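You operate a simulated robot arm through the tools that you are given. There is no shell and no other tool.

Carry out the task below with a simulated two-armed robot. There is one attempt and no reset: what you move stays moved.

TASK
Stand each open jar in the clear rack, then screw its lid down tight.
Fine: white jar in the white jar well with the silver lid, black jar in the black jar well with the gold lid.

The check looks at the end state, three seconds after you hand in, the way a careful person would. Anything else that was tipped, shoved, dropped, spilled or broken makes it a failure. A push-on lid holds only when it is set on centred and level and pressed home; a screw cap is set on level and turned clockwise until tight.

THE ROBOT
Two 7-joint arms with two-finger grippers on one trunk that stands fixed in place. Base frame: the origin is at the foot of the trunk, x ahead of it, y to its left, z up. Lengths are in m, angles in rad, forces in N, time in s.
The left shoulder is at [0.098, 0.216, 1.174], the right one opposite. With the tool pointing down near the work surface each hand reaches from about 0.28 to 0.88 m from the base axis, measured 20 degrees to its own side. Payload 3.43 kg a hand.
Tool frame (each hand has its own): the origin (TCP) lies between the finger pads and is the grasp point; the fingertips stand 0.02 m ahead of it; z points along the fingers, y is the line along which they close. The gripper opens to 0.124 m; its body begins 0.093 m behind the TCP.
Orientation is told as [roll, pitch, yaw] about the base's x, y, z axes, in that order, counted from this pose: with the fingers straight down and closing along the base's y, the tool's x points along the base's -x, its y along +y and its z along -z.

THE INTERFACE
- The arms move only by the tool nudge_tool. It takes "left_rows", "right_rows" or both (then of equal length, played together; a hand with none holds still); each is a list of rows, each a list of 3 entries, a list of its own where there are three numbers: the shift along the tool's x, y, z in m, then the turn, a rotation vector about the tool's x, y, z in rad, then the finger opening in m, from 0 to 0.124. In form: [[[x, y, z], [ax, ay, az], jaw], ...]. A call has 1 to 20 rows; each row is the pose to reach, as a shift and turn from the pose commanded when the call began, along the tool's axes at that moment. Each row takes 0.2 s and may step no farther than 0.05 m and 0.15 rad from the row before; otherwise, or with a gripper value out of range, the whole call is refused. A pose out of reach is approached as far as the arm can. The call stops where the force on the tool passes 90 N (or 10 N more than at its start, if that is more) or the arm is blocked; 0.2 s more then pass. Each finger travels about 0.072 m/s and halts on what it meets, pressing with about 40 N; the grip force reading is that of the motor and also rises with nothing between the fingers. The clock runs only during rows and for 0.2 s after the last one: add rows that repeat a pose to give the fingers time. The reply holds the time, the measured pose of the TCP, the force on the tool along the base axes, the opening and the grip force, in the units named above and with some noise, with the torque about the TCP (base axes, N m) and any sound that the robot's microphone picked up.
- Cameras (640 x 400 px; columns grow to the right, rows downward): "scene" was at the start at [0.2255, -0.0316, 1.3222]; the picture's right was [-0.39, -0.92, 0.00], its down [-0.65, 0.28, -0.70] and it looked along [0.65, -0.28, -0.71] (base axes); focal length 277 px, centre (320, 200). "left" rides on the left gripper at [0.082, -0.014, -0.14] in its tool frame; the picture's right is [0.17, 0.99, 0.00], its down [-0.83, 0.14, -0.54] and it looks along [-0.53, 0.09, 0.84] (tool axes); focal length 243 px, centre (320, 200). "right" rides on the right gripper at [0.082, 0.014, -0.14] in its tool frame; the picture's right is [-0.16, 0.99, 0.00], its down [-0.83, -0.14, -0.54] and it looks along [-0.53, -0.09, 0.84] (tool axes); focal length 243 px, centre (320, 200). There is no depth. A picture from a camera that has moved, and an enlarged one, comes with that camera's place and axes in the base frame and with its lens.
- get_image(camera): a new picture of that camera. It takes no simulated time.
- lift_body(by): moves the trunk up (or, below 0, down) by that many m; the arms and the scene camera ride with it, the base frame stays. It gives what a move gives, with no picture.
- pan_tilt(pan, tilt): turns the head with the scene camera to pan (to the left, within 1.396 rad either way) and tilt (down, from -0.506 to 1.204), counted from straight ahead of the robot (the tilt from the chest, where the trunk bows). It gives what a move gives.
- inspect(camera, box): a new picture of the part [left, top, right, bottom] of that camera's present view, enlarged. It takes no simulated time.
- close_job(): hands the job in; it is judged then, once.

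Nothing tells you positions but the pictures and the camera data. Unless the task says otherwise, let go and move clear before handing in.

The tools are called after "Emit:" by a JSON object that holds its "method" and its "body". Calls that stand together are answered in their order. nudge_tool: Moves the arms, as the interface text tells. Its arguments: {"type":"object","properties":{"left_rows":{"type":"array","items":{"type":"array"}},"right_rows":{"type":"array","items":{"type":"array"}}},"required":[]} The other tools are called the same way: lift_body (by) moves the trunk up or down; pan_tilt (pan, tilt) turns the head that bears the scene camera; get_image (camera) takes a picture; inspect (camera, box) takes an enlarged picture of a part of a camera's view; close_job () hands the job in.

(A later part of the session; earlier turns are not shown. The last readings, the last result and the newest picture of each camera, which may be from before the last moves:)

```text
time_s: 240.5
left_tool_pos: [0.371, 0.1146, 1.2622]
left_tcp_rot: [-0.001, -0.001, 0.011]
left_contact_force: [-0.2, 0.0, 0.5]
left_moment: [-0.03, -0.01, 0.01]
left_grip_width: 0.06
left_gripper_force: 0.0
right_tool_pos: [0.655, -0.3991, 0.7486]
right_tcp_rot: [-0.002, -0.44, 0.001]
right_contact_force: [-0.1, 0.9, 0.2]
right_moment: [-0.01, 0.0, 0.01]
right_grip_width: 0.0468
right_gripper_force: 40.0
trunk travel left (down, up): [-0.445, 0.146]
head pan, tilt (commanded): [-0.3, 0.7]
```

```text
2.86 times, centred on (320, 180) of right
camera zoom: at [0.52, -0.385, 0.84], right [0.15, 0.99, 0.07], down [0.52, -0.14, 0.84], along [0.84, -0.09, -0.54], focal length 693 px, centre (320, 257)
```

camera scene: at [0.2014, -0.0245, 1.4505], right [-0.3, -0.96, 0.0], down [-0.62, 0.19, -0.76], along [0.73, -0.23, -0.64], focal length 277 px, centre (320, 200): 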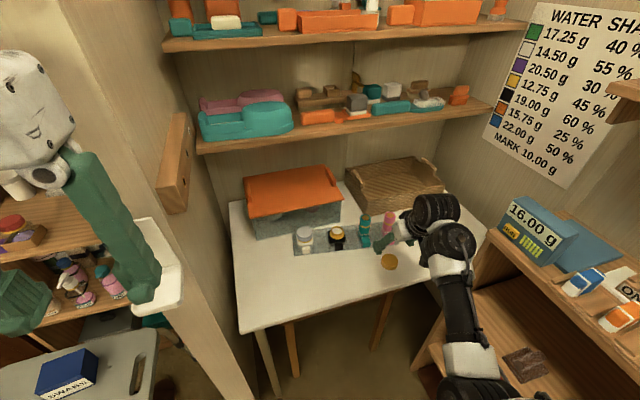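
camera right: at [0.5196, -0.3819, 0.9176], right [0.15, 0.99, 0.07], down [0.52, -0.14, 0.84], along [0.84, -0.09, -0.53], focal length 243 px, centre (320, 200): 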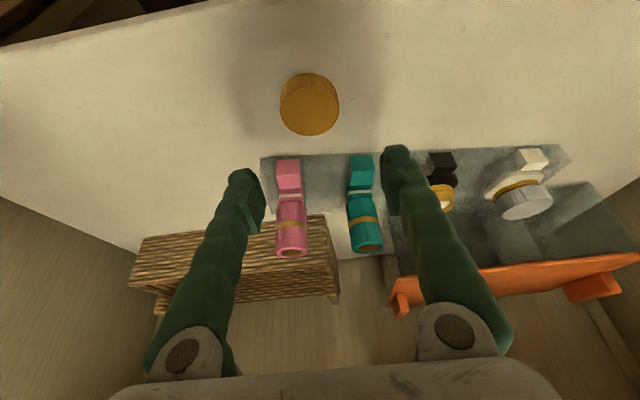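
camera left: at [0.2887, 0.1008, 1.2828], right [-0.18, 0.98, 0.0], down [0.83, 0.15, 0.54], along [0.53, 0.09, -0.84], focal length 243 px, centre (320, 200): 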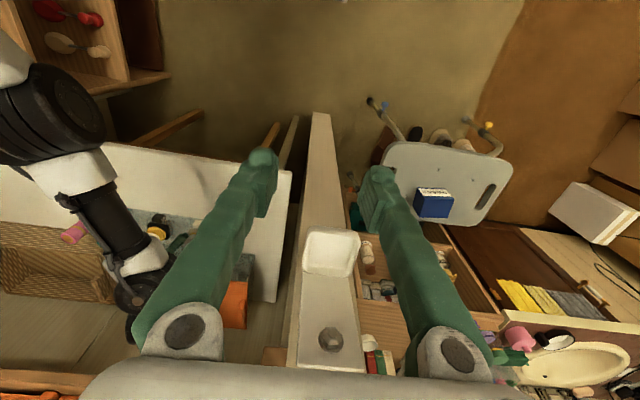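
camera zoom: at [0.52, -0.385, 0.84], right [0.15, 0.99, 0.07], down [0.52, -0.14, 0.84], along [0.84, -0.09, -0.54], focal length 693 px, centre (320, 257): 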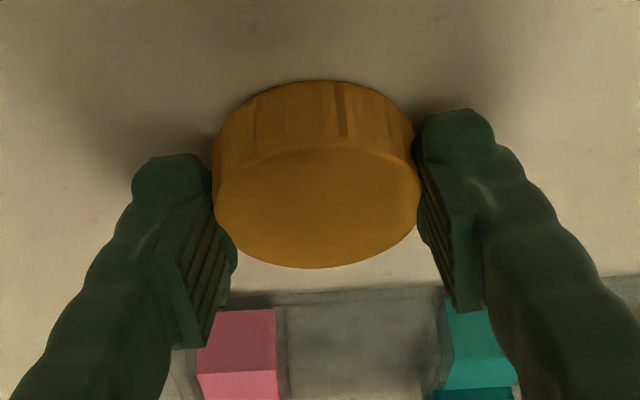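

The gold lid is gripped. I'll lift it high, go sideways clear of the bottles, then forward over the black jar.

Emit:
{"method": "nudge_tool", "body": {"right_rows": [[[-0.0055, 0, -0.0118], [0, 0, 0], 0.035], [[-0.0194, 0, -0.0413], [0, 0, 0], 0.035], [[-0.0388, 0, -0.0827], [0, 0, 0], 0.035], [[-0.0582, 0, -0.124], [0, 0, 0], 0.035], [[-0.0582, 0.0437, -0.124], [0, 0, 0], 0.035], [[-0.0582, 0.0873, -0.124], [0, 0, 0], 0.035], [[-0.0582, 0.131, -0.124], [0, 0, 0], 0.035], [[-0.0983, 0.131, -0.1052], [0, 0, 0], 0.035], [[-0.1384, 0.131, -0.0863], [0, 0, 0], 0.035], [[-0.1858, 0.131, -0.0641], [0, 0, 0], 0.035], [[-0.1858, 0.131, -0.0641], [0, 0, 0], 0.035], [[-0.1858, 0.131, -0.0641], [0, 0, 0], 0.035]]}}

Emit:
{"method": "get_image", "body": {"camera": "right"}}

Emit:
{"method": "inspect", "body": {"camera": "right", "box": [230, 60, 410, 200]}}

Emit:
{"method": "inspect", "body": {"camera": "scene", "box": [270, 190, 430, 290]}}

```text
refused: row 10 steps farther than a row can; nothing moved
```

```text
taken
camera right: at [0.52, -0.385, 0.84], right [0.15, 0.99, 0.07], down [0.52, -0.14, 0.84], along [0.84, -0.09, -0.54], focal length 243 px, centre (320, 200)
```

right: 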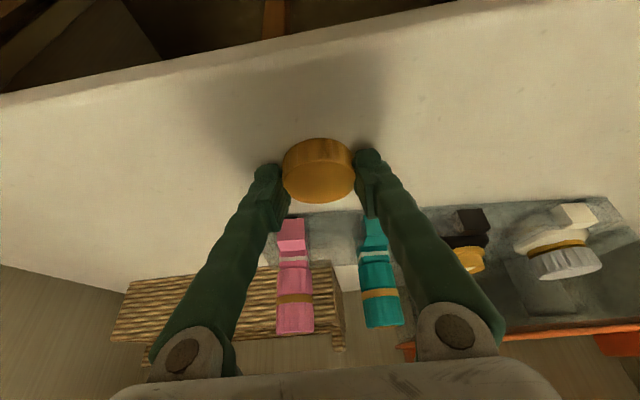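

```text
2.86 times, centred on (320, 130) of right
camera zoom: at [0.52, -0.385, 0.84], right [0.15, 0.99, 0.07], down [0.52, -0.14, 0.84], along [0.84, -0.09, -0.54], focal length 693 px, centre (320, 400)
```

zoom: 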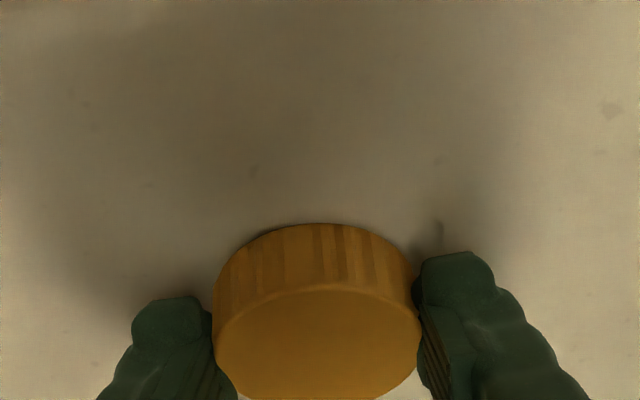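

```text
4.00 times, centred on (350, 240) of scene
camera zoom: at [0.2013, -0.0248, 1.4505], right [-0.3, -0.96, 0.0], down [-0.62, 0.19, -0.76], along [0.73, -0.23, -0.64], focal length 1107 px, centre (200, 40)
```

zoom: 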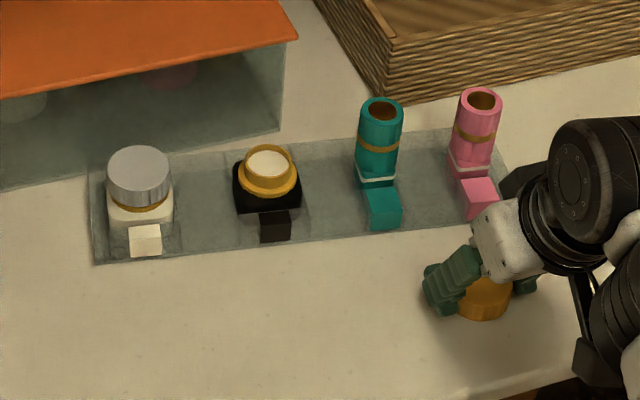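

One step was too long and the call was refused. I'll split it and go again.

Emit:
{"method": "nudge_tool", "body": {"right_rows": [[[-0.0055, 0, -0.0118], [0, 0, 0], 0.035], [[-0.0194, 0, -0.0413], [0, 0, 0], 0.035], [[-0.0388, 0, -0.0827], [0, 0, 0], 0.035], [[-0.0582, 0, -0.124], [0, 0, 0], 0.035], [[-0.0582, 0.0437, -0.124], [0, 0, 0], 0.035], [[-0.0582, 0.0873, -0.124], [0, 0, 0], 0.035], [[-0.0582, 0.131, -0.124], [0, 0, 0], 0.035], [[-0.0901, 0.131, -0.109], [0, 0, 0], 0.035], [[-0.122, 0.131, -0.094], [0, 0, 0], 0.035], [[-0.1539, 0.131, -0.079], [0, 0, 0], 0.035], [[-0.1858, 0.131, -0.0641], [0, 0, 0], 0.035], [[-0.1858, 0.131, -0.0641], [0, 0, 0], 0.035], [[-0.1858, 0.131, -0.0641], [0, 0, 0], 0.035]]}}

Emit:
{"method": "get_image", "body": {"camera": "right"}}

Emit:
{"method": "inspect", "body": {"camera": "right", "box": [230, 60, 410, 200]}}

Emit:
{"method": "inspect", "body": {"camera": "scene", "box": [270, 190, 430, 290]}}

```text
time_s: 243.3
left_tool_pos: [0.3709, 0.1151, 1.2618]
left_tcp_rot: [-0.002, 0.0, 0.012]
left_contact_force: [0.1, -1.2, -0.2]
left_moment: [-0.02, 0.02, 0.05]
left_grip_width: 0.06
left_gripper_force: 0.2
right_tool_pos: [0.7954, -0.267, 0.8829]
right_tcp_rot: [-0.004, -0.439, 0.001]
right_contact_force: [0.7, 0.2, -0.3]
right_moment: [-0.02, 0.02, -0.04]
right_grip_width: 0.0467
right_gripper_force: 40.3
trunk travel left (down, up): [-0.445, 0.146]
head pan, tilt (commanded): [-0.3, 0.7]
```

```text
taken
camera right: at [0.6603, -0.2531, 0.9753], right [0.15, 0.99, 0.07], down [0.52, -0.14, 0.84], along [0.84, -0.09, -0.54], focal length 243 px, centre (320, 200)
```

right: 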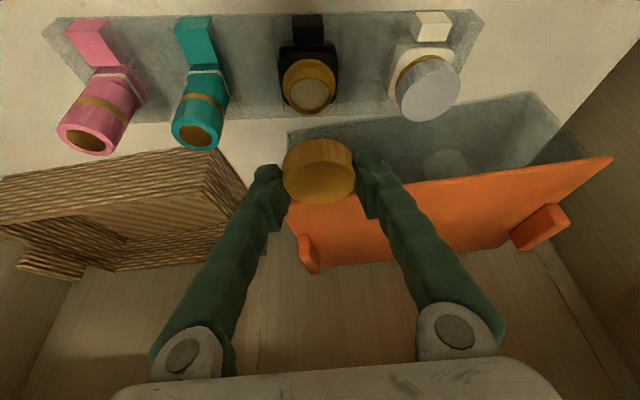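

```text
2.86 times, centred on (320, 130) of right
camera zoom: at [0.6603, -0.2531, 0.9753], right [0.15, 0.99, 0.07], down [0.52, -0.14, 0.84], along [0.84, -0.09, -0.54], focal length 693 px, centre (320, 400)
```

zoom: 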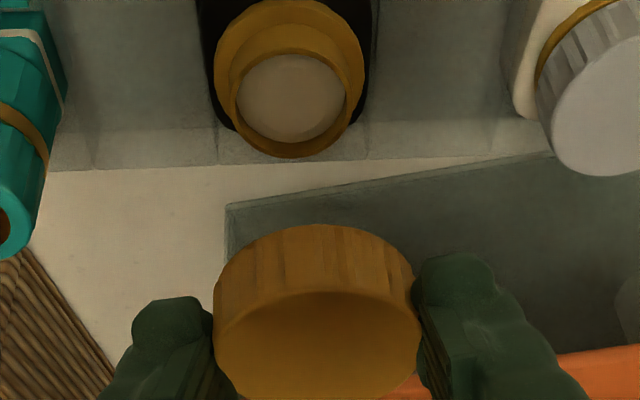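

```text
4.00 times, centred on (350, 240) of scene
camera zoom: at [0.2016, -0.0247, 1.4505], right [-0.3, -0.96, 0.0], down [-0.62, 0.19, -0.76], along [0.73, -0.23, -0.64], focal length 1107 px, centre (200, 40)
```

zoom: 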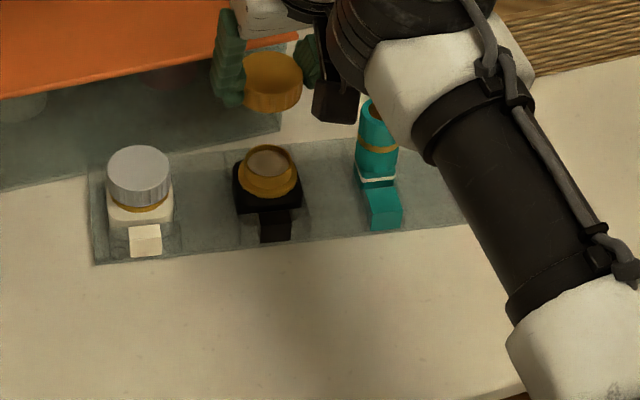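

The gold lid hovers over the black jar, about 2 mm off. I'll correct that and lower it to just above the rim.

Emit:
{"method": "nudge_tool", "body": {"right_rows": [[[0.0098, -0.001, 0.0236], [0, 0, 0], 0.035], [[0.0205, -0.002, 0.0472], [0, 0, 0], 0.035], [[0.0315, -0.002, 0.0708], [0, 0, 0], 0.035], [[0.0315, -0.002, 0.0708], [0, 0, 0], 0.035]]}}

Emit:
{"method": "inspect", "body": {"camera": "right", "box": [230, 60, 410, 200]}}

Emit:
{"method": "inspect", "body": {"camera": "scene", "box": [310, 205, 370, 255]}}

```text
time_s: 244.3
left_tool_pos: [0.3692, 0.1153, 1.2613]
left_tcp_rot: [-0.001, -0.001, 0.009]
left_contact_force: [-0.1, 0.6, -0.8]
left_moment: [-0.01, -0.01, 0.0]
left_grip_width: 0.0602
left_gripper_force: 0.0
right_tool_pos: [0.796, -0.2686, 0.8085]
right_tcp_rot: [-0.005, -0.442, -0.001]
right_contact_force: [-0.6, 1.2, -0.3]
right_moment: [-0.01, -0.01, 0.01]
right_grip_width: 0.0467
right_gripper_force: 39.7
trunk travel left (down, up): [-0.445, 0.146]
head pan, tilt (commanded): [-0.3, 0.7]
```

```text
2.86 times, centred on (320, 130) of right
camera zoom: at [0.6608, -0.2551, 0.8985], right [0.15, 0.99, 0.07], down [0.52, -0.14, 0.84], along [0.84, -0.09, -0.53], focal length 693 px, centre (320, 400)
```

zoom: 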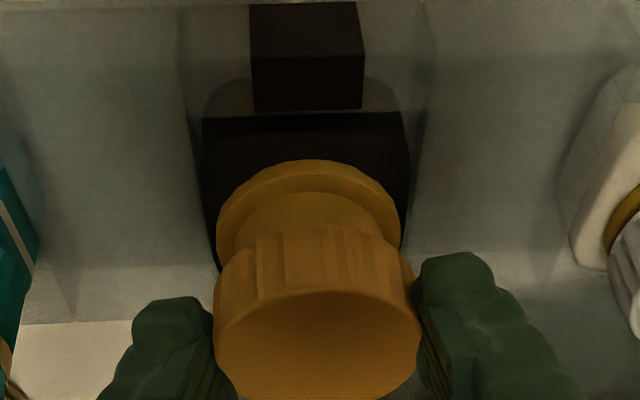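

```text
8.00 times, centred on (340, 230) of scene
camera zoom: at [0.2012, -0.0247, 1.4505], right [-0.3, -0.96, 0.0], down [-0.62, 0.19, -0.77], along [0.73, -0.23, -0.64], focal length 2214 px, centre (160, -40)
```

zoom: 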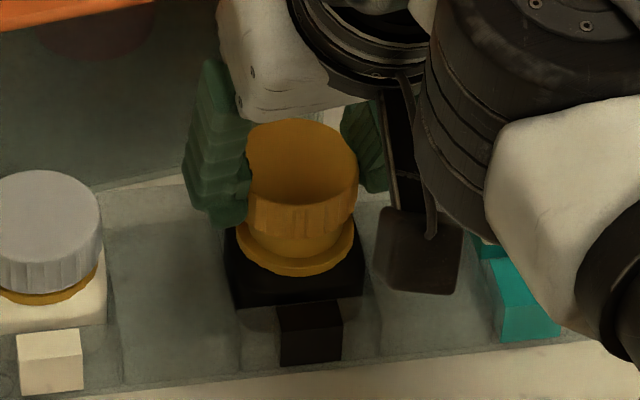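

The two cameras agree the lid is about 1.3 mm too far to -y and 1 mm short in x. I'll correct both and lower it onto the neck.

Emit:
{"method": "nudge_tool", "body": {"right_rows": [[[-0.0009, 0.0013, 0.0004], [0, 0, 0], 0.035], [[0.0, 0.0013, 0.0024], [0, 0, 0], 0.035], [[0.001, 0.0013, 0.0044], [0, 0, 0], 0.035], [[0.0019, 0.0013, 0.0063], [0, 0, 0], 0.035], [[0.0019, 0.0013, 0.0063], [0, 0, 0], 0.035]]}}

Emit:
{"method": "inspect", "body": {"camera": "scene", "box": [310, 205, 370, 255]}}

```text
time_s: 245.5
left_tool_pos: [0.3702, 0.1146, 1.2626]
left_tcp_rot: [-0.001, -0.001, 0.011]
left_contact_force: [-0.3, -0.9, -0.1]
left_moment: [0.01, 0.01, 0.02]
left_grip_width: 0.06
left_gripper_force: 0.1
right_tool_pos: [0.7979, -0.2682, 0.8002]
right_tcp_rot: [-0.003, -0.441, -0.002]
right_contact_force: [0.3, 0.2, -0.4]
right_moment: [-0.01, 0.02, -0.03]
right_grip_width: 0.0466
right_gripper_force: 39.7
trunk travel left (down, up): [-0.445, 0.146]
head pan, tilt (commanded): [-0.3, 0.7]
```

```text
8.00 times, centred on (340, 230) of scene
camera zoom: at [0.2013, -0.0248, 1.4505], right [-0.3, -0.96, 0.0], down [-0.62, 0.19, -0.76], along [0.73, -0.23, -0.64], focal length 2214 px, centre (160, -40)
```

zoom: 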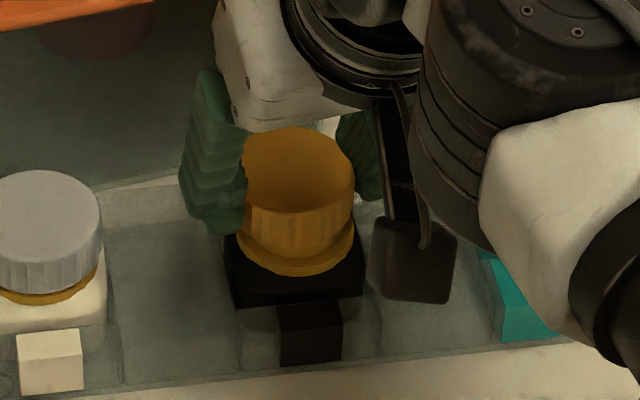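

No contact yet, so the lid is slipping neatly over the neck. I'll lower a little further until it bears on the thread.

Emit:
{"method": "nudge_tool", "body": {"right_rows": [[[0.0009, 0, 0.0018], [0, 0, 0], 0.035], [[0.0017, 0, 0.0036], [0, 0, 0], 0.035], [[0.0021, 0, 0.0045], [0, 0, 0], 0.035], [[0.0021, 0, 0.0045], [0, 0, 0], 0.035]]}}

```text
time_s: 246.5
left_tool_pos: [0.3709, 0.116, 1.2622]
left_tcp_rot: [-0.002, 0.001, 0.012]
left_contact_force: [0.1, -0.7, -0.1]
left_moment: [0.05, -0.01, 0.02]
left_grip_width: 0.0601
left_gripper_force: 0.1
right_tool_pos: [0.8001, -0.2695, 0.7962]
right_tcp_rot: [-0.004, -0.439, -0.001]
right_contact_force: [0.7, -0.7, -0.9]
right_moment: [0.01, 0.01, -0.04]
right_grip_width: 0.0469
right_gripper_force: 39.9
trunk travel left (down, up): [-0.445, 0.146]
head pan, tilt (commanded): [-0.3, 0.7]
```

Emit:
{"method": "inspect", "body": {"camera": "scene", "box": [310, 205, 370, 255]}}

Emit:
{"method": "inspect", "body": {"camera": "right", "box": [230, 60, 410, 200]}}

```text
8.00 times, centred on (340, 230) of scene
camera zoom: at [0.2013, -0.0248, 1.4505], right [-0.3, -0.96, 0.0], down [-0.62, 0.19, -0.76], along [0.73, -0.23, -0.64], focal length 2214 px, centre (160, -40)
```

zoom: 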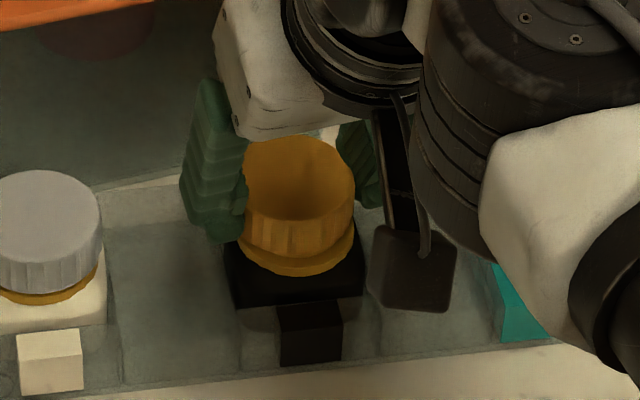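

```text
2.86 times, centred on (320, 130) of right
camera zoom: at [0.6631, -0.2548, 0.8872], right [0.15, 0.99, 0.07], down [0.52, -0.14, 0.84], along [0.84, -0.09, -0.54], focal length 693 px, centre (320, 400)
```

zoom: 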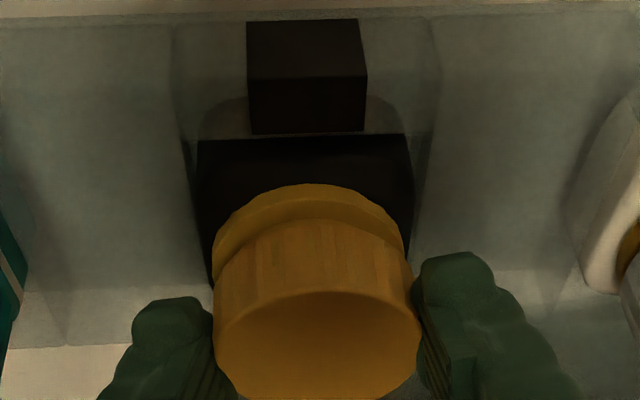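

The lid is coming down around the neck, centred. I'll keep lowering until it meets the thread.

Emit:
{"method": "nudge_tool", "body": {"right_rows": [[[0.0009, 0, 0.0018], [0, 0, 0], 0.035], [[0.0017, 0, 0.0036], [0, 0, 0], 0.035], [[0.0017, 0, 0.0036], [0, 0, 0], 0.035]]}}

```text
time_s: 247.3
left_tool_pos: [0.3693, 0.1162, 1.2627]
left_tcp_rot: [-0.003, 0.001, 0.011]
left_contact_force: [-0.7, 0.9, 0.5]
left_moment: [0.01, -0.01, 0.02]
left_grip_width: 0.0601
left_gripper_force: 0.1
right_tool_pos: [0.8005, -0.27, 0.795]
right_tcp_rot: [-0.006, -0.444, 0.001]
right_contact_force: [1.3, -0.7, 9.7]
right_moment: [-0.03, 0.01, 0.02]
right_grip_width: 0.0468
right_gripper_force: 39.9
trunk travel left (down, up): [-0.445, 0.146]
head pan, tilt (commanded): [-0.3, 0.7]
```

The lid now bears lightly and evenly on the thread at 10 N. I'll turn it clockwise in a first short stroke.

Emit:
{"method": "nudge_tool", "body": {"right_rows": [[[0, 0, 0], [0.0598, 0, 0.1266], 0.035], [[0, 0, 0], [0.1195, 0, 0.2532], 0.035], [[0, 0, 0], [0.1793, 0, 0.3798], 0.035], [[0, 0, 0], [0.239, 0, 0.5064], 0.035], [[0, 0, 0], [0.2988, 0, 0.633], 0.035], [[0, 0, 0], [0.2988, 0, 0.633], 0.035]]}}

Emit:
{"method": "inspect", "body": {"camera": "scene", "box": [300, 200, 380, 260]}}

Emit:
{"method": "get_image", "body": {"camera": "right"}}

```text
time_s: 248.7
left_tool_pos: [0.3678, 0.1163, 1.2631]
left_tcp_rot: [-0.003, -0.002, 0.01]
left_contact_force: [-1.1, 0.8, 0.4]
left_moment: [0.03, 0.03, 0.01]
left_grip_width: 0.0599
left_gripper_force: 0.1
right_tool_pos: [0.7984, -0.2685, 0.7948]
right_tcp_rot: [0.0, -0.446, -0.7]
right_contact_force: [1.8, -0.8, 17.6]
right_moment: [-0.04, 0.01, -0.04]
right_grip_width: 0.0464
right_gripper_force: 40.2
trunk travel left (down, up): [-0.445, 0.146]
head pan, tilt (commanded): [-0.3, 0.7]
```

```text
6.67 times, centred on (340, 230) of scene
camera zoom: at [0.1992, -0.0243, 1.4509], right [-0.3, -0.96, 0.0], down [-0.61, 0.19, -0.77], along [0.73, -0.23, -0.64], focal length 1845 px, centre (187, 0)
```

zoom: 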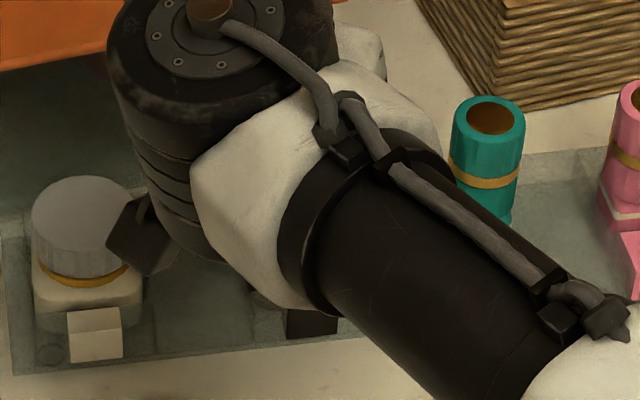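

```text
taken
camera right: at [0.7026, -0.1707, 0.8852], right [0.75, 0.66, 0.07], down [0.3, -0.44, 0.84], along [0.58, -0.61, -0.53], focal length 243 px, centre (320, 200)
```

right: 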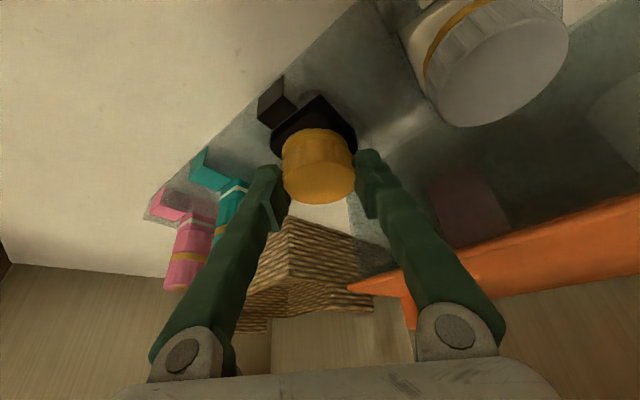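

No torque yet, and the lid is already near the depth at which the silver one ended. I'll do another stroke: release, rotate back, regrip and turn, watching the torque.

Emit:
{"method": "nudge_tool", "body": {"right_rows": [[[0, 0, 0], [0, 0, 0], 0.066], [[0, 0, 0], [0, 0, 0], 0.066], [[0, 0, 0], [-0.0612, 0, -0.1297], 0.066], [[0, 0, 0], [-0.1224, 0, -0.2594], 0.066], [[0, 0, 0], [-0.1836, 0, -0.3891], 0.066], [[0, 0, 0], [-0.2448, 0, -0.5188], 0.066], [[0, 0, 0], [-0.306, 0, -0.6485], 0.066], [[0, 0, 0], [-0.3672, 0, -0.7782], 0.066], [[0, 0, 0], [-0.4284, 0, -0.9079], 0.066], [[0, 0, 0], [-0.4896, 0, -1.0376], 0.066], [[0, 0, 0], [-0.5508, 0, -1.1673], 0.066], [[0, 0, 0], [-0.612, 0, -1.297], 0.066], [[0, 0, 0], [-0.612, 0, -1.297], 0.05], [[0, 0, 0], [-0.612, 0, -1.297], 0.035], [[0, 0, 0], [-0.612, 0, -1.297], 0.035], [[0, 0, 0], [-0.612, 0, -1.297], 0.035]]}}

Emit:
{"method": "inspect", "body": {"camera": "scene", "box": [300, 200, 380, 260]}}

Emit:
{"method": "get_image", "body": {"camera": "right"}}

```text
time_s: 252.1
left_tool_pos: [0.371, 0.1154, 1.2623]
left_tcp_rot: [0.001, 0.0, 0.009]
left_contact_force: [0.0, -0.9, -1.1]
left_moment: [-0.01, 0.0, 0.0]
left_grip_width: 0.0603
left_gripper_force: 0.1
right_tool_pos: [0.7985, -0.27, 0.7914]
right_tcp_rot: [-0.003, -0.44, 0.733]
right_contact_force: [0.1, -0.6, 1.0]
right_moment: [-0.02, 0.0, 0.03]
right_grip_width: 0.0474
right_gripper_force: 40.3
trunk travel left (down, up): [-0.445, 0.146]
head pan, tilt (commanded): [-0.3, 0.7]
```

```text
6.67 times, centred on (340, 230) of scene
camera zoom: at [0.2013, -0.0248, 1.4505], right [-0.3, -0.96, 0.0], down [-0.62, 0.19, -0.76], along [0.73, -0.23, -0.64], focal length 1845 px, centre (187, 0)
```

zoom: 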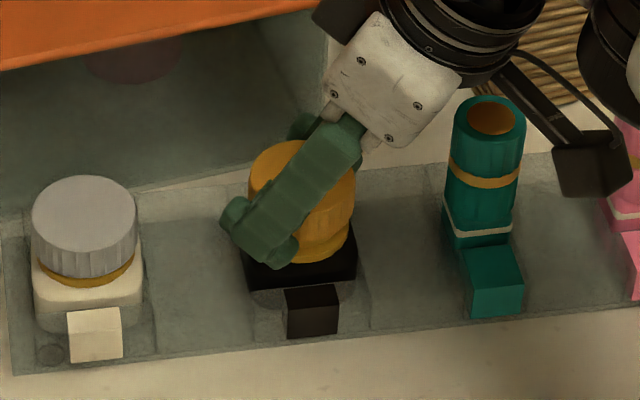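

```text
taken
camera right: at [0.6884, -0.3484, 0.8837], right [-0.55, 0.83, 0.07], down [0.48, 0.25, 0.84], along [0.68, 0.49, -0.54], focal length 243 px, centre (320, 200)
```

right: 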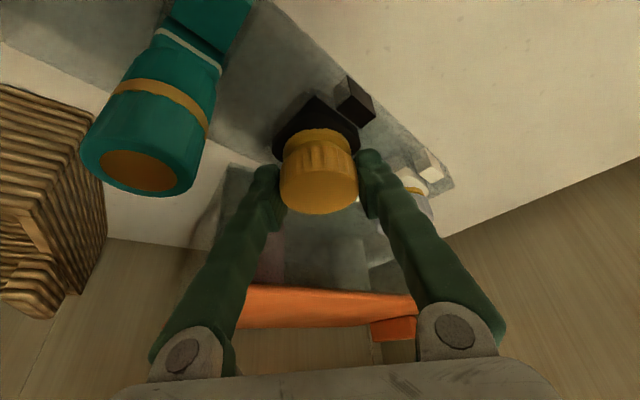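

The lid looks level and the bracket clears the pink bottle. I'll turn clockwise now in two halves, so I can read the torque midway.

Emit:
{"method": "nudge_tool", "body": {"right_rows": [[[0, 0, 0], [0.0598, 0, 0.1266], 0.035], [[0, 0, 0], [0.1195, 0, 0.2532], 0.035], [[0, 0, 0], [0.1793, 0, 0.3798], 0.035], [[0, 0, 0], [0.239, 0, 0.5064], 0.035], [[0, 0, 0], [0.2988, 0, 0.633], 0.035], [[0, 0, 0], [0.2988, 0, 0.633], 0.035]]}}

Emit:
{"method": "nudge_tool", "body": {"right_rows": [[[0, 0, 0], [0.0598, 0, 0.1266], 0.035], [[0, 0, 0], [0.1195, 0, 0.2532], 0.035], [[0, 0, 0], [0.1793, 0, 0.3798], 0.035], [[0, 0, 0], [0.239, 0, 0.5064], 0.035], [[0, 0, 0], [0.2988, 0, 0.633], 0.035], [[0, 0, 0], [0.2988, 0, 0.633], 0.035]]}}

```text
time_s: 253.5
left_tool_pos: [0.3691, 0.1142, 1.2623]
left_tcp_rot: [0.001, 0.001, 0.012]
left_contact_force: [-0.8, -0.7, -0.8]
left_moment: [-0.03, -0.03, -0.02]
left_grip_width: 0.0599
left_gripper_force: 0.1
right_tool_pos: [0.7986, -0.2688, 0.7917]
right_tcp_rot: [-0.002, -0.442, 0.033]
right_contact_force: [-0.9, 0.4, -2.7]
right_moment: [0.03, 0.07, -0.01]
right_grip_width: 0.0474
right_gripper_force: 40.5
trunk travel left (down, up): [-0.445, 0.146]
head pan, tilt (commanded): [-0.3, 0.7]
```

```text
time_s: 254.9
left_tool_pos: [0.3695, 0.1145, 1.2627]
left_tcp_rot: [0.0, -0.001, 0.011]
left_contact_force: [0.4, -0.4, 0.1]
left_moment: [0.01, -0.02, -0.03]
left_grip_width: 0.06
left_gripper_force: 0.1
right_tool_pos: [0.798, -0.2691, 0.7919]
right_tcp_rot: [-0.004, -0.443, -0.667]
right_contact_force: [0.3, -0.2, -2.0]
right_moment: [0.03, 0.0, 0.03]
right_grip_width: 0.0476
right_gripper_force: 39.7
trunk travel left (down, up): [-0.445, 0.146]
head pan, tilt (commanded): [-0.3, 0.7]
```

The thread is pulling the lid down slightly, as it did with the silver one. I'll do the next stroke, a millimetre lower.

Emit:
{"method": "nudge_tool", "body": {"right_rows": [[[0, 0, 0], [0, 0, 0], 0.066], [[0, 0, 0], [0, 0, 0], 0.066], [[0, 0, 0], [-0.0612, 0, -0.1297], 0.066], [[0, 0, 0], [-0.1224, 0, -0.2594], 0.066], [[0, 0, 0], [-0.1836, 0, -0.3891], 0.066], [[0, 0, 0], [-0.2448, 0, -0.5188], 0.066], [[0, 0, 0], [-0.306, 0, -0.6485], 0.066], [[0, 0, 0], [-0.3672, 0, -0.7782], 0.066], [[0, 0, 0], [-0.4284, 0, -0.9079], 0.066], [[0, 0, 0], [-0.4896, 0, -1.0376], 0.066], [[0, 0, 0], [-0.5508, 0, -1.1673], 0.066], [[0.0005, 0, 0.0011], [-0.602, 0, -1.276], 0.066], [[0.0005, 0, 0.0011], [-0.602, 0, -1.276], 0.05], [[0.0005, 0, 0.0011], [-0.602, 0, -1.276], 0.035], [[0.0005, 0, 0.0011], [-0.602, 0, -1.276], 0.035], [[0.0005, 0, 0.0011], [-0.602, 0, -1.276], 0.035]]}}

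Emit:
{"method": "nudge_tool", "body": {"right_rows": [[[0, 0, 0], [0.0598, 0, 0.1266], 0.035], [[0, 0, 0], [0.1195, 0, 0.2532], 0.035], [[0, 0, 0], [0.1793, 0, 0.3798], 0.035], [[0, 0, 0], [0.239, 0, 0.5064], 0.035], [[0, 0, 0], [0.239, 0, 0.5064], 0.035]]}}

Emit:
{"method": "inspect", "body": {"camera": "scene", "box": [270, 190, 430, 290]}}

```text
time_s: 258.3
left_tool_pos: [0.3705, 0.1164, 1.2631]
left_tcp_rot: [-0.001, -0.001, 0.01]
left_contact_force: [-0.8, -0.2, 0.3]
left_moment: [0.01, 0.03, 0.01]
left_grip_width: 0.06
left_gripper_force: 0.1
right_tool_pos: [0.7997, -0.2678, 0.7915]
right_tcp_rot: [-0.004, -0.437, 0.745]
right_contact_force: [-0.4, 0.5, 0.5]
right_moment: [-0.01, -0.01, 0.0]
right_grip_width: 0.0466
right_gripper_force: 40.5
trunk travel left (down, up): [-0.445, 0.146]
head pan, tilt (commanded): [-0.3, 0.7]
```

```text
time_s: 259.5
left_tool_pos: [0.3698, 0.1159, 1.2613]
left_tcp_rot: [0.001, 0.001, 0.01]
left_contact_force: [0.1, -0.6, -0.5]
left_moment: [0.01, 0.0, 0.02]
left_grip_width: 0.0601
left_gripper_force: 0.0
right_tool_pos: [0.7985, -0.2685, 0.7899]
right_tcp_rot: [-0.003, -0.436, 0.184]
right_contact_force: [0.1, 0.8, -1.7]
right_moment: [0.02, 0.06, 0.04]
right_grip_width: 0.0465
right_gripper_force: 40.2
trunk travel left (down, up): [-0.445, 0.146]
head pan, tilt (commanded): [-0.3, 0.7]
```

```text
4.00 times, centred on (350, 240) of scene
camera zoom: at [0.2015, -0.0249, 1.4505], right [-0.3, -0.96, 0.0], down [-0.62, 0.19, -0.76], along [0.73, -0.23, -0.64], focal length 1107 px, centre (200, 40)
```

zoom: 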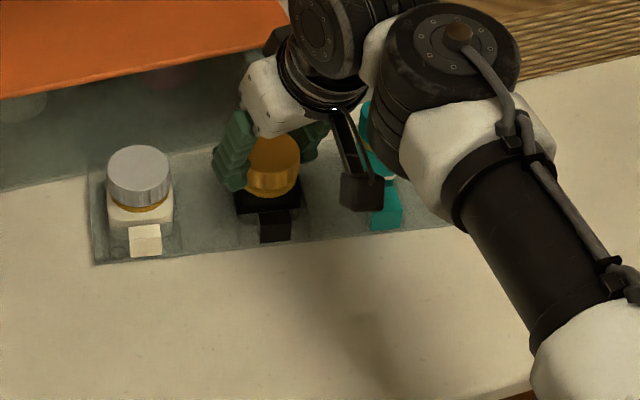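

Still turning freely. I'll continue in small steps and stop at the first rise in torque.

Emit:
{"method": "nudge_tool", "body": {"right_rows": [[[0, 0, 0], [0.0598, 0, 0.1266], 0.035], [[0, 0, 0], [0.1195, 0, 0.2532], 0.035], [[0, 0, 0], [0.1195, 0, 0.2532], 0.035]]}}

Emit:
{"method": "nudge_tool", "body": {"right_rows": [[[0, 0, 0], [0.0598, 0, 0.1266], 0.035], [[0, 0, 0], [0.1195, 0, 0.2532], 0.035], [[0, 0, 0], [0.1195, 0, 0.2532], 0.035]]}}

Emit:
{"method": "nudge_tool", "body": {"right_rows": [[[0, 0, 0], [0.0598, 0, 0.1266], 0.035], [[0, 0, 0], [0.1195, 0, 0.2532], 0.035], [[0, 0, 0], [0.1195, 0, 0.2532], 0.035]]}}

```text
time_s: 260.3
left_tool_pos: [0.3703, 0.1151, 1.2624]
left_tcp_rot: [0.001, 0.0, 0.011]
left_contact_force: [-0.1, -0.2, 0.0]
left_moment: [-0.01, -0.01, 0.0]
left_grip_width: 0.0597
left_gripper_force: 0.1
right_tool_pos: [0.7986, -0.2694, 0.7913]
right_tcp_rot: [-0.003, -0.44, -0.097]
right_contact_force: [0.0, 0.1, -2.4]
right_moment: [0.0, 0.03, 0.01]
right_grip_width: 0.0463
right_gripper_force: 40.1
trunk travel left (down, up): [-0.445, 0.146]
head pan, tilt (commanded): [-0.3, 0.7]
```

```text
time_s: 261.1
left_tool_pos: [0.3705, 0.1156, 1.2626]
left_tcp_rot: [0.0, -0.001, 0.009]
left_contact_force: [-0.5, -0.3, -0.2]
left_moment: [0.04, 0.01, 0.01]
left_grip_width: 0.0598
left_gripper_force: 0.0
right_tool_pos: [0.7993, -0.2693, 0.7906]
right_tcp_rot: [-0.007, -0.441, -0.377]
right_contact_force: [-0.5, 1.1, -2.0]
right_moment: [0.02, 0.01, 0.0]
right_grip_width: 0.0474
right_gripper_force: 40.1
trunk travel left (down, up): [-0.445, 0.146]
head pan, tilt (commanded): [-0.3, 0.7]
```

```text
time_s: 261.9
left_tool_pos: [0.3712, 0.1151, 1.2625]
left_tcp_rot: [0.0, 0.0, 0.01]
left_contact_force: [-0.6, -0.5, 0.2]
left_moment: [0.0, 0.0, -0.04]
left_grip_width: 0.0601
left_gripper_force: 0.0
right_tool_pos: [0.7976, -0.2679, 0.7905]
right_tcp_rot: [-0.004, -0.441, -0.654]
right_contact_force: [-2.7, 4.2, -3.3]
right_moment: [0.05, 0.15, 0.44]
right_grip_width: 0.0465
right_gripper_force: 39.8
trunk travel left (down, up): [-0.445, 0.146]
head pan, tilt (commanded): [-0.3, 0.7]
```

The torque has risen to 0.44 N·m after about the same total turn as the silver lid took, so the gold lid is seating. I'll add a very small final turn to snug it.

Emit:
{"method": "nudge_tool", "body": {"right_rows": [[[0, 0, 0], [0.0256, 0, 0.0543], 0.035], [[0, 0, 0], [0.0256, 0, 0.0543], 0.035]]}}

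Emit:
{"method": "inspect", "body": {"camera": "scene", "box": [270, 190, 430, 290]}}

Emit:
{"method": "inspect", "body": {"camera": "right", "box": [285, 125, 355, 175]}}

```text
time_s: 262.5
left_tool_pos: [0.3713, 0.1155, 1.2615]
left_tcp_rot: [-0.001, 0.0, 0.011]
left_contact_force: [-0.3, -0.1, -0.1]
left_moment: [-0.03, -0.02, 0.0]
left_grip_width: 0.0597
left_gripper_force: 0.0
right_tool_pos: [0.798, -0.2694, 0.7911]
right_tcp_rot: [-0.006, -0.443, -0.713]
right_contact_force: [-1.8, 3.4, -3.3]
right_moment: [0.07, 0.1, 0.84]
right_grip_width: 0.0466
right_gripper_force: 39.8
trunk travel left (down, up): [-0.445, 0.146]
head pan, tilt (commanded): [-0.3, 0.7]
```

```text
4.00 times, centred on (350, 240) of scene
camera zoom: at [0.2015, -0.0247, 1.4505], right [-0.3, -0.96, 0.0], down [-0.62, 0.19, -0.76], along [0.73, -0.23, -0.64], focal length 1107 px, centre (200, 40)
```

zoom: 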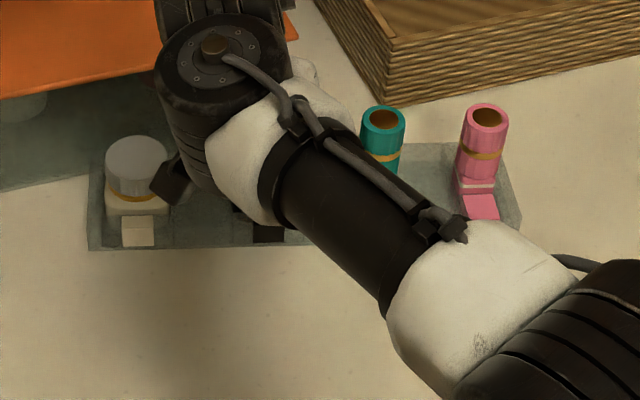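

```text
8.00 times, centred on (320, 150) of right
camera zoom: at [0.7051, -0.1699, 0.882], right [0.76, 0.65, 0.07], down [0.3, -0.44, 0.84], along [0.57, -0.62, -0.53], focal length 1941 px, centre (320, 600)
```

zoom: 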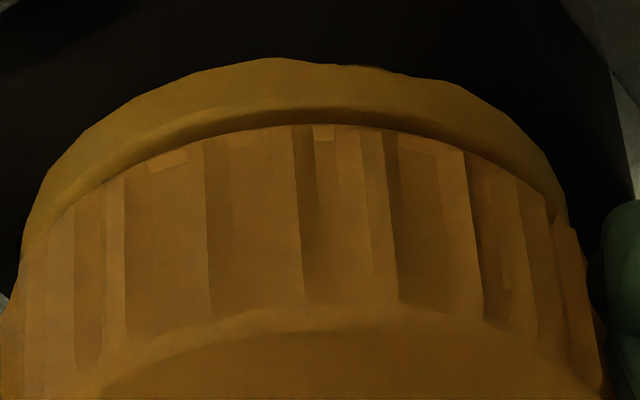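

The torque is at 0.84 N·m, so the gold lid is tight too. I'll release, turn back a little and raise the hand clear.

Emit:
{"method": "nudge_tool", "body": {"right_rows": [[[0, 0, 0], [0, 0, 0], 0.066], [[0, 0, 0], [0, 0, 0], 0.07], [[-0.0085, 0, -0.0181], [0, 0, 0], 0.07], [[-0.0256, 0, -0.0543], [0, 0, 0], 0.07], [[-0.0384, 0, -0.0814], [0, 0, 0], 0.07], [[-0.0384, 0, -0.0814], [0, 0, 0], 0.07]]}}

Emit:
{"method": "get_image", "body": {"camera": "right"}}

Emit:
{"method": "get_image", "body": {"camera": "scene"}}

```text
time_s: 263.9
left_tool_pos: [0.371, 0.1156, 1.2613]
left_tcp_rot: [0.001, -0.001, 0.009]
left_contact_force: [-1.0, 0.4, 0.8]
left_moment: [-0.01, 0.01, -0.01]
left_grip_width: 0.0601
left_gripper_force: 0.1
right_tool_pos: [0.7993, -0.2675, 0.8807]
right_tcp_rot: [-0.004, -0.444, -0.716]
right_contact_force: [0.2, 0.1, 0.6]
right_moment: [0.0, 0.05, -0.03]
right_grip_width: 0.0699
right_gripper_force: 0.0
trunk travel left (down, up): [-0.445, 0.146]
head pan, tilt (commanded): [-0.3, 0.7]
```

```text
taken
camera right: at [0.7066, -0.1678, 0.9713], right [0.76, 0.65, 0.07], down [0.3, -0.44, 0.84], along [0.57, -0.62, -0.53], focal length 243 px, centre (320, 200)
```

right: 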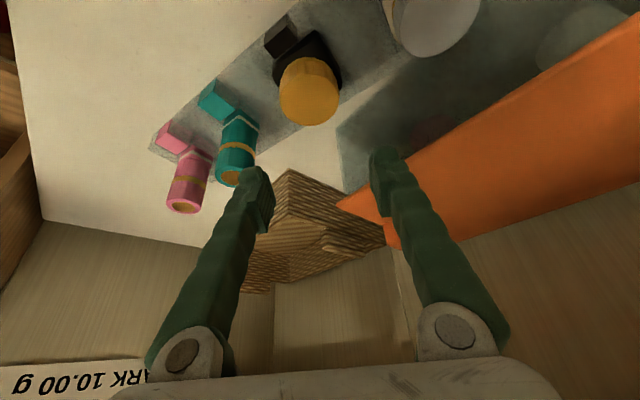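

```text
taken
camera scene: at [0.2014, -0.0248, 1.4505], right [-0.3, -0.96, 0.0], down [-0.62, 0.19, -0.76], along [0.73, -0.23, -0.64], focal length 277 px, centre (320, 200)
```

scene: 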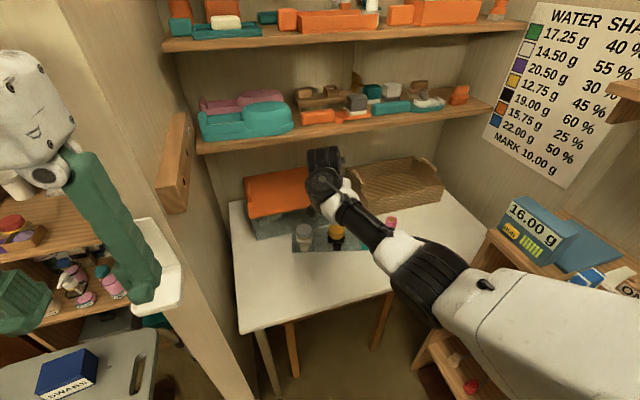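

Both lids are on. Now I need to straighten the rack. I'll turn the hand back and move it aside to the right, so both cameras can see the whole rack.

Emit:
{"method": "nudge_tool", "body": {"right_rows": [[[0, 0, 0], [-0.0612, 0, -0.1297], 0.03], [[0, 0, 0], [-0.1224, 0, -0.2594], 0.03], [[0, 0, 0], [-0.1836, 0, -0.3891], 0.03], [[0, 0, 0], [-0.2448, 0, -0.5188], 0.03], [[0, 0, 0], [-0.306, 0, -0.6485], 0.03], [[0, 0, 0], [-0.306, 0, -0.6485], 0.03]]}}

Emit:
{"method": "nudge_tool", "body": {"right_rows": [[[0.0362, 0, -0.017], [0, 0, 0], 0.03], [[0.0724, 0, -0.034], [0, 0, 0], 0.03], [[0.0724, -0.04, -0.034], [0, 0, 0], 0.03], [[0.0724, -0.08, -0.034], [0, 0, 0], 0.03], [[0.0724, -0.12, -0.034], [0, 0, 0], 0.03], [[0.0905, -0.16, -0.0425], [0, 0, 0], 0.03], [[0.1086, -0.2, -0.051], [0, 0, 0], 0.03], [[0.1086, -0.24, -0.051], [0, 0, 0], 0.03], [[0.1086, -0.24, -0.051], [0, 0, 0], 0.03]]}}

Emit:
{"method": "get_image", "body": {"camera": "scene"}}

Emit:
{"method": "inspect", "body": {"camera": "scene", "box": [270, 180, 430, 280]}}

Emit:
{"method": "get_image", "body": {"camera": "right"}}

```text
time_s: 265.3
left_tool_pos: [0.3707, 0.1159, 1.2632]
left_tcp_rot: [-0.001, 0.0, 0.01]
left_contact_force: [-0.2, 0.2, 0.0]
left_moment: [0.02, 0.01, -0.02]
left_grip_width: 0.06
left_gripper_force: 0.1
right_tool_pos: [0.7998, -0.2675, 0.8803]
right_tcp_rot: [-0.004, -0.441, 0.002]
right_contact_force: [-1.0, -0.5, -0.4]
right_moment: [0.01, 0.0, 0.0]
right_grip_width: 0.0297
right_gripper_force: 0.1
trunk travel left (down, up): [-0.445, 0.146]
head pan, tilt (commanded): [-0.3, 0.7]
```

```text
time_s: 267.3
left_tool_pos: [0.3697, 0.1163, 1.2629]
left_tcp_rot: [-0.002, -0.002, 0.011]
left_contact_force: [-0.3, 0.1, -0.2]
left_moment: [0.07, -0.02, 0.03]
left_grip_width: 0.0599
left_gripper_force: 0.0
right_tool_pos: [0.6785, -0.506, 0.8812]
right_tcp_rot: [-0.005, -0.44, 0.004]
right_contact_force: [0.7, -0.6, 0.0]
right_moment: [-0.02, -0.01, 0.02]
right_grip_width: 0.0299
right_gripper_force: 0.0
trunk travel left (down, up): [-0.445, 0.146]
head pan, tilt (commanded): [-0.3, 0.7]
```

```text
taken
camera scene: at [0.2008, -0.0241, 1.4506], right [-0.3, -0.96, 0.0], down [-0.61, 0.19, -0.77], along [0.73, -0.23, -0.64], focal length 277 px, centre (320, 200)
```

scene: 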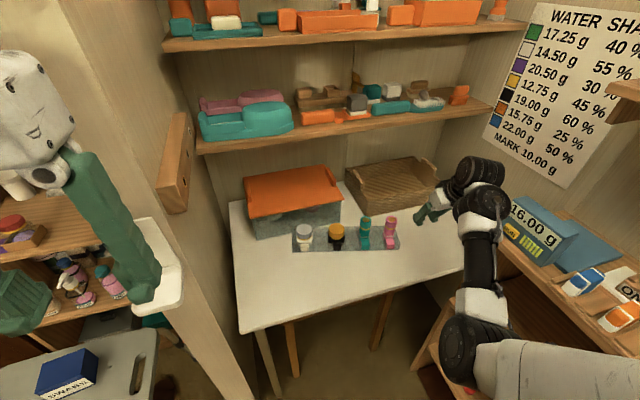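

```text
4.00 times, centred on (350, 230) of scene
camera zoom: at [0.2008, -0.0241, 1.4506], right [-0.3, -0.96, 0.0], down [-0.61, 0.19, -0.77], along [0.73, -0.23, -0.64], focal length 1107 px, centre (200, 80)
```

zoom: 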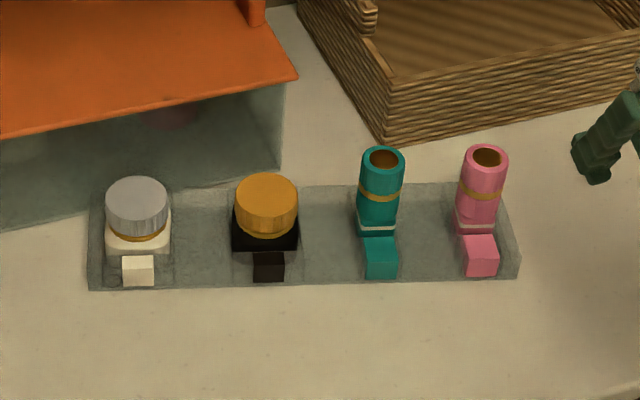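

```text
taken
camera right: at [0.5438, -0.4921, 0.9725], right [0.15, 0.99, 0.07], down [0.52, -0.13, 0.84], along [0.84, -0.09, -0.53], focal length 243 px, centre (320, 200)
```

right: 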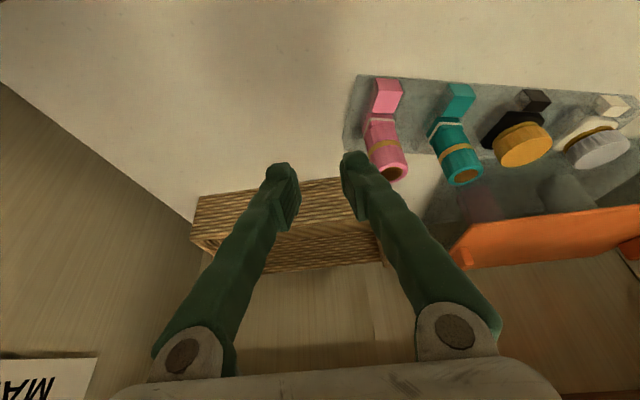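

From this view the rack is turned clockwise by about 0.26 rad: the pink end has come forward about 6 cm and the white end has moved back about 3 cm. The geometry suggests that pushing the pink end straight back will pivot it about the right point. I'll bring the closed fingertips down in front of that end.

Emit:
{"method": "nudge_tool", "body": {"right_rows": [[[0.0201, 0.0203, 0.0204], [0, 0, 0], 0.0], [[0.0401, 0.0407, 0.0408], [0, 0, 0], 0.0], [[0.0602, 0.061, 0.0612], [0, 0, 0], 0.0], [[0.0704, 0.061, 0.0829], [0, 0, 0], 0.0], [[0.0806, 0.061, 0.1046], [0, 0, 0], 0.0], [[0.0806, 0.061, 0.1046], [0, 0, 0], 0.0]]}}

Emit:
{"method": "get_image", "body": {"camera": "right"}}

Emit:
{"method": "inspect", "body": {"camera": "scene", "box": [310, 190, 450, 290]}}

```text
time_s: 268.7
left_tool_pos: [0.3707, 0.1153, 1.2626]
left_tcp_rot: [0.001, 0.0, 0.01]
left_contact_force: [-0.3, 0.0, -0.5]
left_moment: [-0.02, 0.01, 0.0]
left_grip_width: 0.0598
left_gripper_force: 0.1
right_tool_pos: [0.6513, -0.4473, 0.7525]
right_tcp_rot: [-0.005, -0.439, 0.002]
right_contact_force: [-0.1, 0.0, 0.6]
right_moment: [-0.02, 0.01, 0.04]
right_grip_width: 0.0001
right_gripper_force: 34.9
trunk travel left (down, up): [-0.445, 0.146]
head pan, tilt (commanded): [-0.3, 0.7]
```

```text
taken
camera right: at [0.5149, -0.4337, 0.844], right [0.15, 0.99, 0.07], down [0.52, -0.14, 0.84], along [0.84, -0.09, -0.53], focal length 243 px, centre (320, 200)
```

right: 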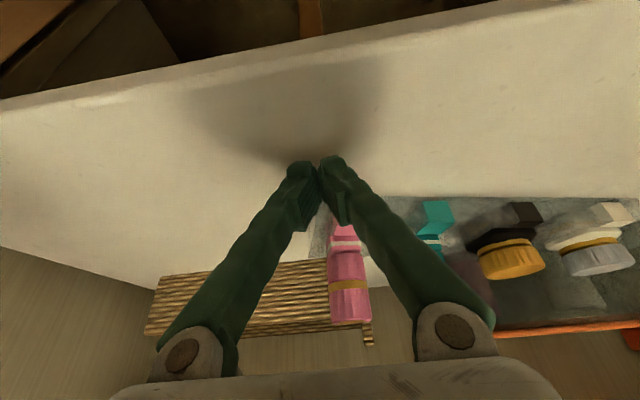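

```text
4.00 times, centred on (380, 240) of scene
camera zoom: at [0.2012, -0.0246, 1.4505], right [-0.3, -0.96, 0.0], down [-0.62, 0.19, -0.77], along [0.73, -0.23, -0.64], focal length 1107 px, centre (80, 40)
```

zoom: 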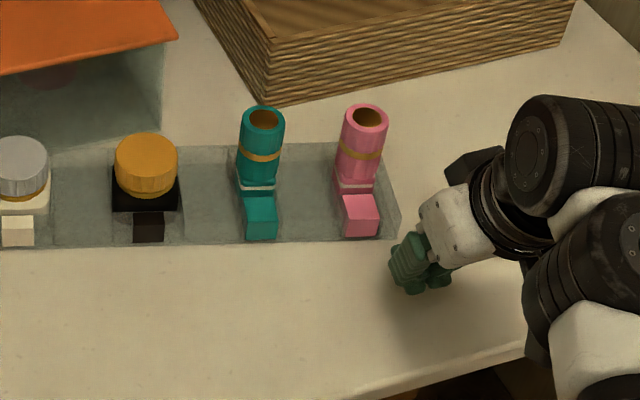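

The fingertips overlap the rack's corner, so I'll shift 2 cm toward the middle of the pink end and then push slowly straight back, most of the way.

Emit:
{"method": "nudge_tool", "body": {"right_rows": [[[0, 0.01, 0], [0, 0, 0], 0.0], [[0, 0.02, 0], [0, 0, 0], 0.0], [[-0.0136, 0.02, 0.0064], [0, 0, 0], 0.0], [[-0.0272, 0.02, 0.0128], [0, 0, 0], 0.0], [[-0.0362, 0.02, 0.017], [0, 0, 0], 0.0], [[-0.0453, 0.02, 0.0213], [0, 0, 0], 0.0], [[-0.0543, 0.02, 0.0255], [0, 0, 0], 0.0], [[-0.0633, 0.02, 0.0298], [0, 0, 0], 0.0], [[-0.0724, 0.02, 0.034], [0, 0, 0], 0.0], [[-0.0724, 0.02, 0.034], [0, 0, 0], 0.0]]}}

Emit:
{"method": "inspect", "body": {"camera": "scene", "box": [270, 180, 430, 280]}}

Emit:
{"method": "get_image", "body": {"camera": "right"}}

```text
time_s: 270.9
left_tool_pos: [0.3702, 0.1146, 1.2619]
left_tcp_rot: [0.0, 0.0, 0.009]
left_contact_force: [-0.4, -0.2, 0.1]
left_moment: [0.01, 0.02, 0.01]
left_grip_width: 0.0602
left_gripper_force: 0.1
right_tool_pos: [0.7307, -0.4277, 0.7542]
right_tcp_rot: [-0.005, -0.441, 0.002]
right_contact_force: [-1.5, 0.0, 0.5]
right_moment: [-0.01, 0.02, -0.06]
right_grip_width: 0.0
right_gripper_force: 34.3
trunk travel left (down, up): [-0.445, 0.146]
head pan, tilt (commanded): [-0.3, 0.7]
```

```text
4.00 times, centred on (350, 230) of scene
camera zoom: at [0.2011, -0.0247, 1.4505], right [-0.3, -0.96, 0.0], down [-0.62, 0.19, -0.77], along [0.73, -0.23, -0.64], focal length 1107 px, centre (200, 80)
```

zoom: 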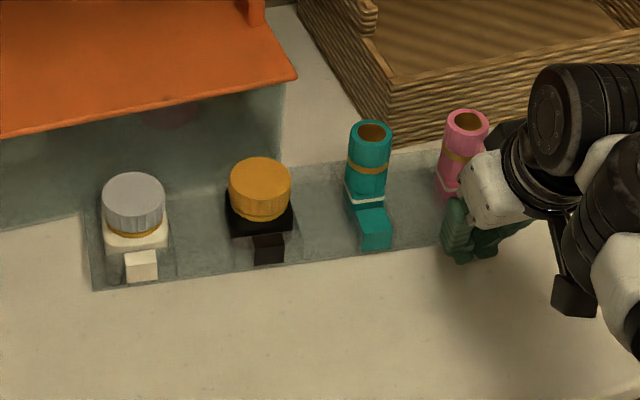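

```text
taken
camera right: at [0.5952, -0.4131, 0.8452], right [0.15, 0.99, 0.07], down [0.52, -0.14, 0.84], along [0.84, -0.09, -0.53], focal length 243 px, centre (320, 200)
```

right: 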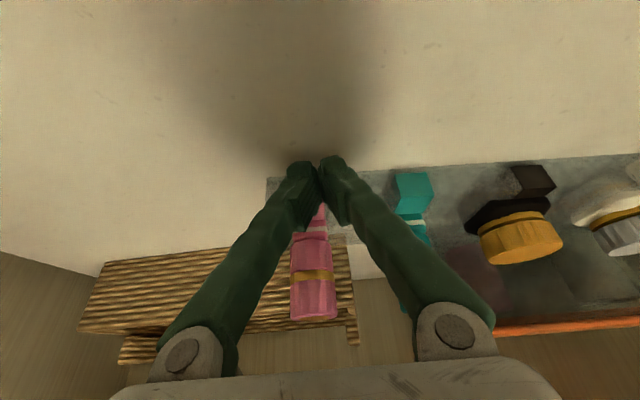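

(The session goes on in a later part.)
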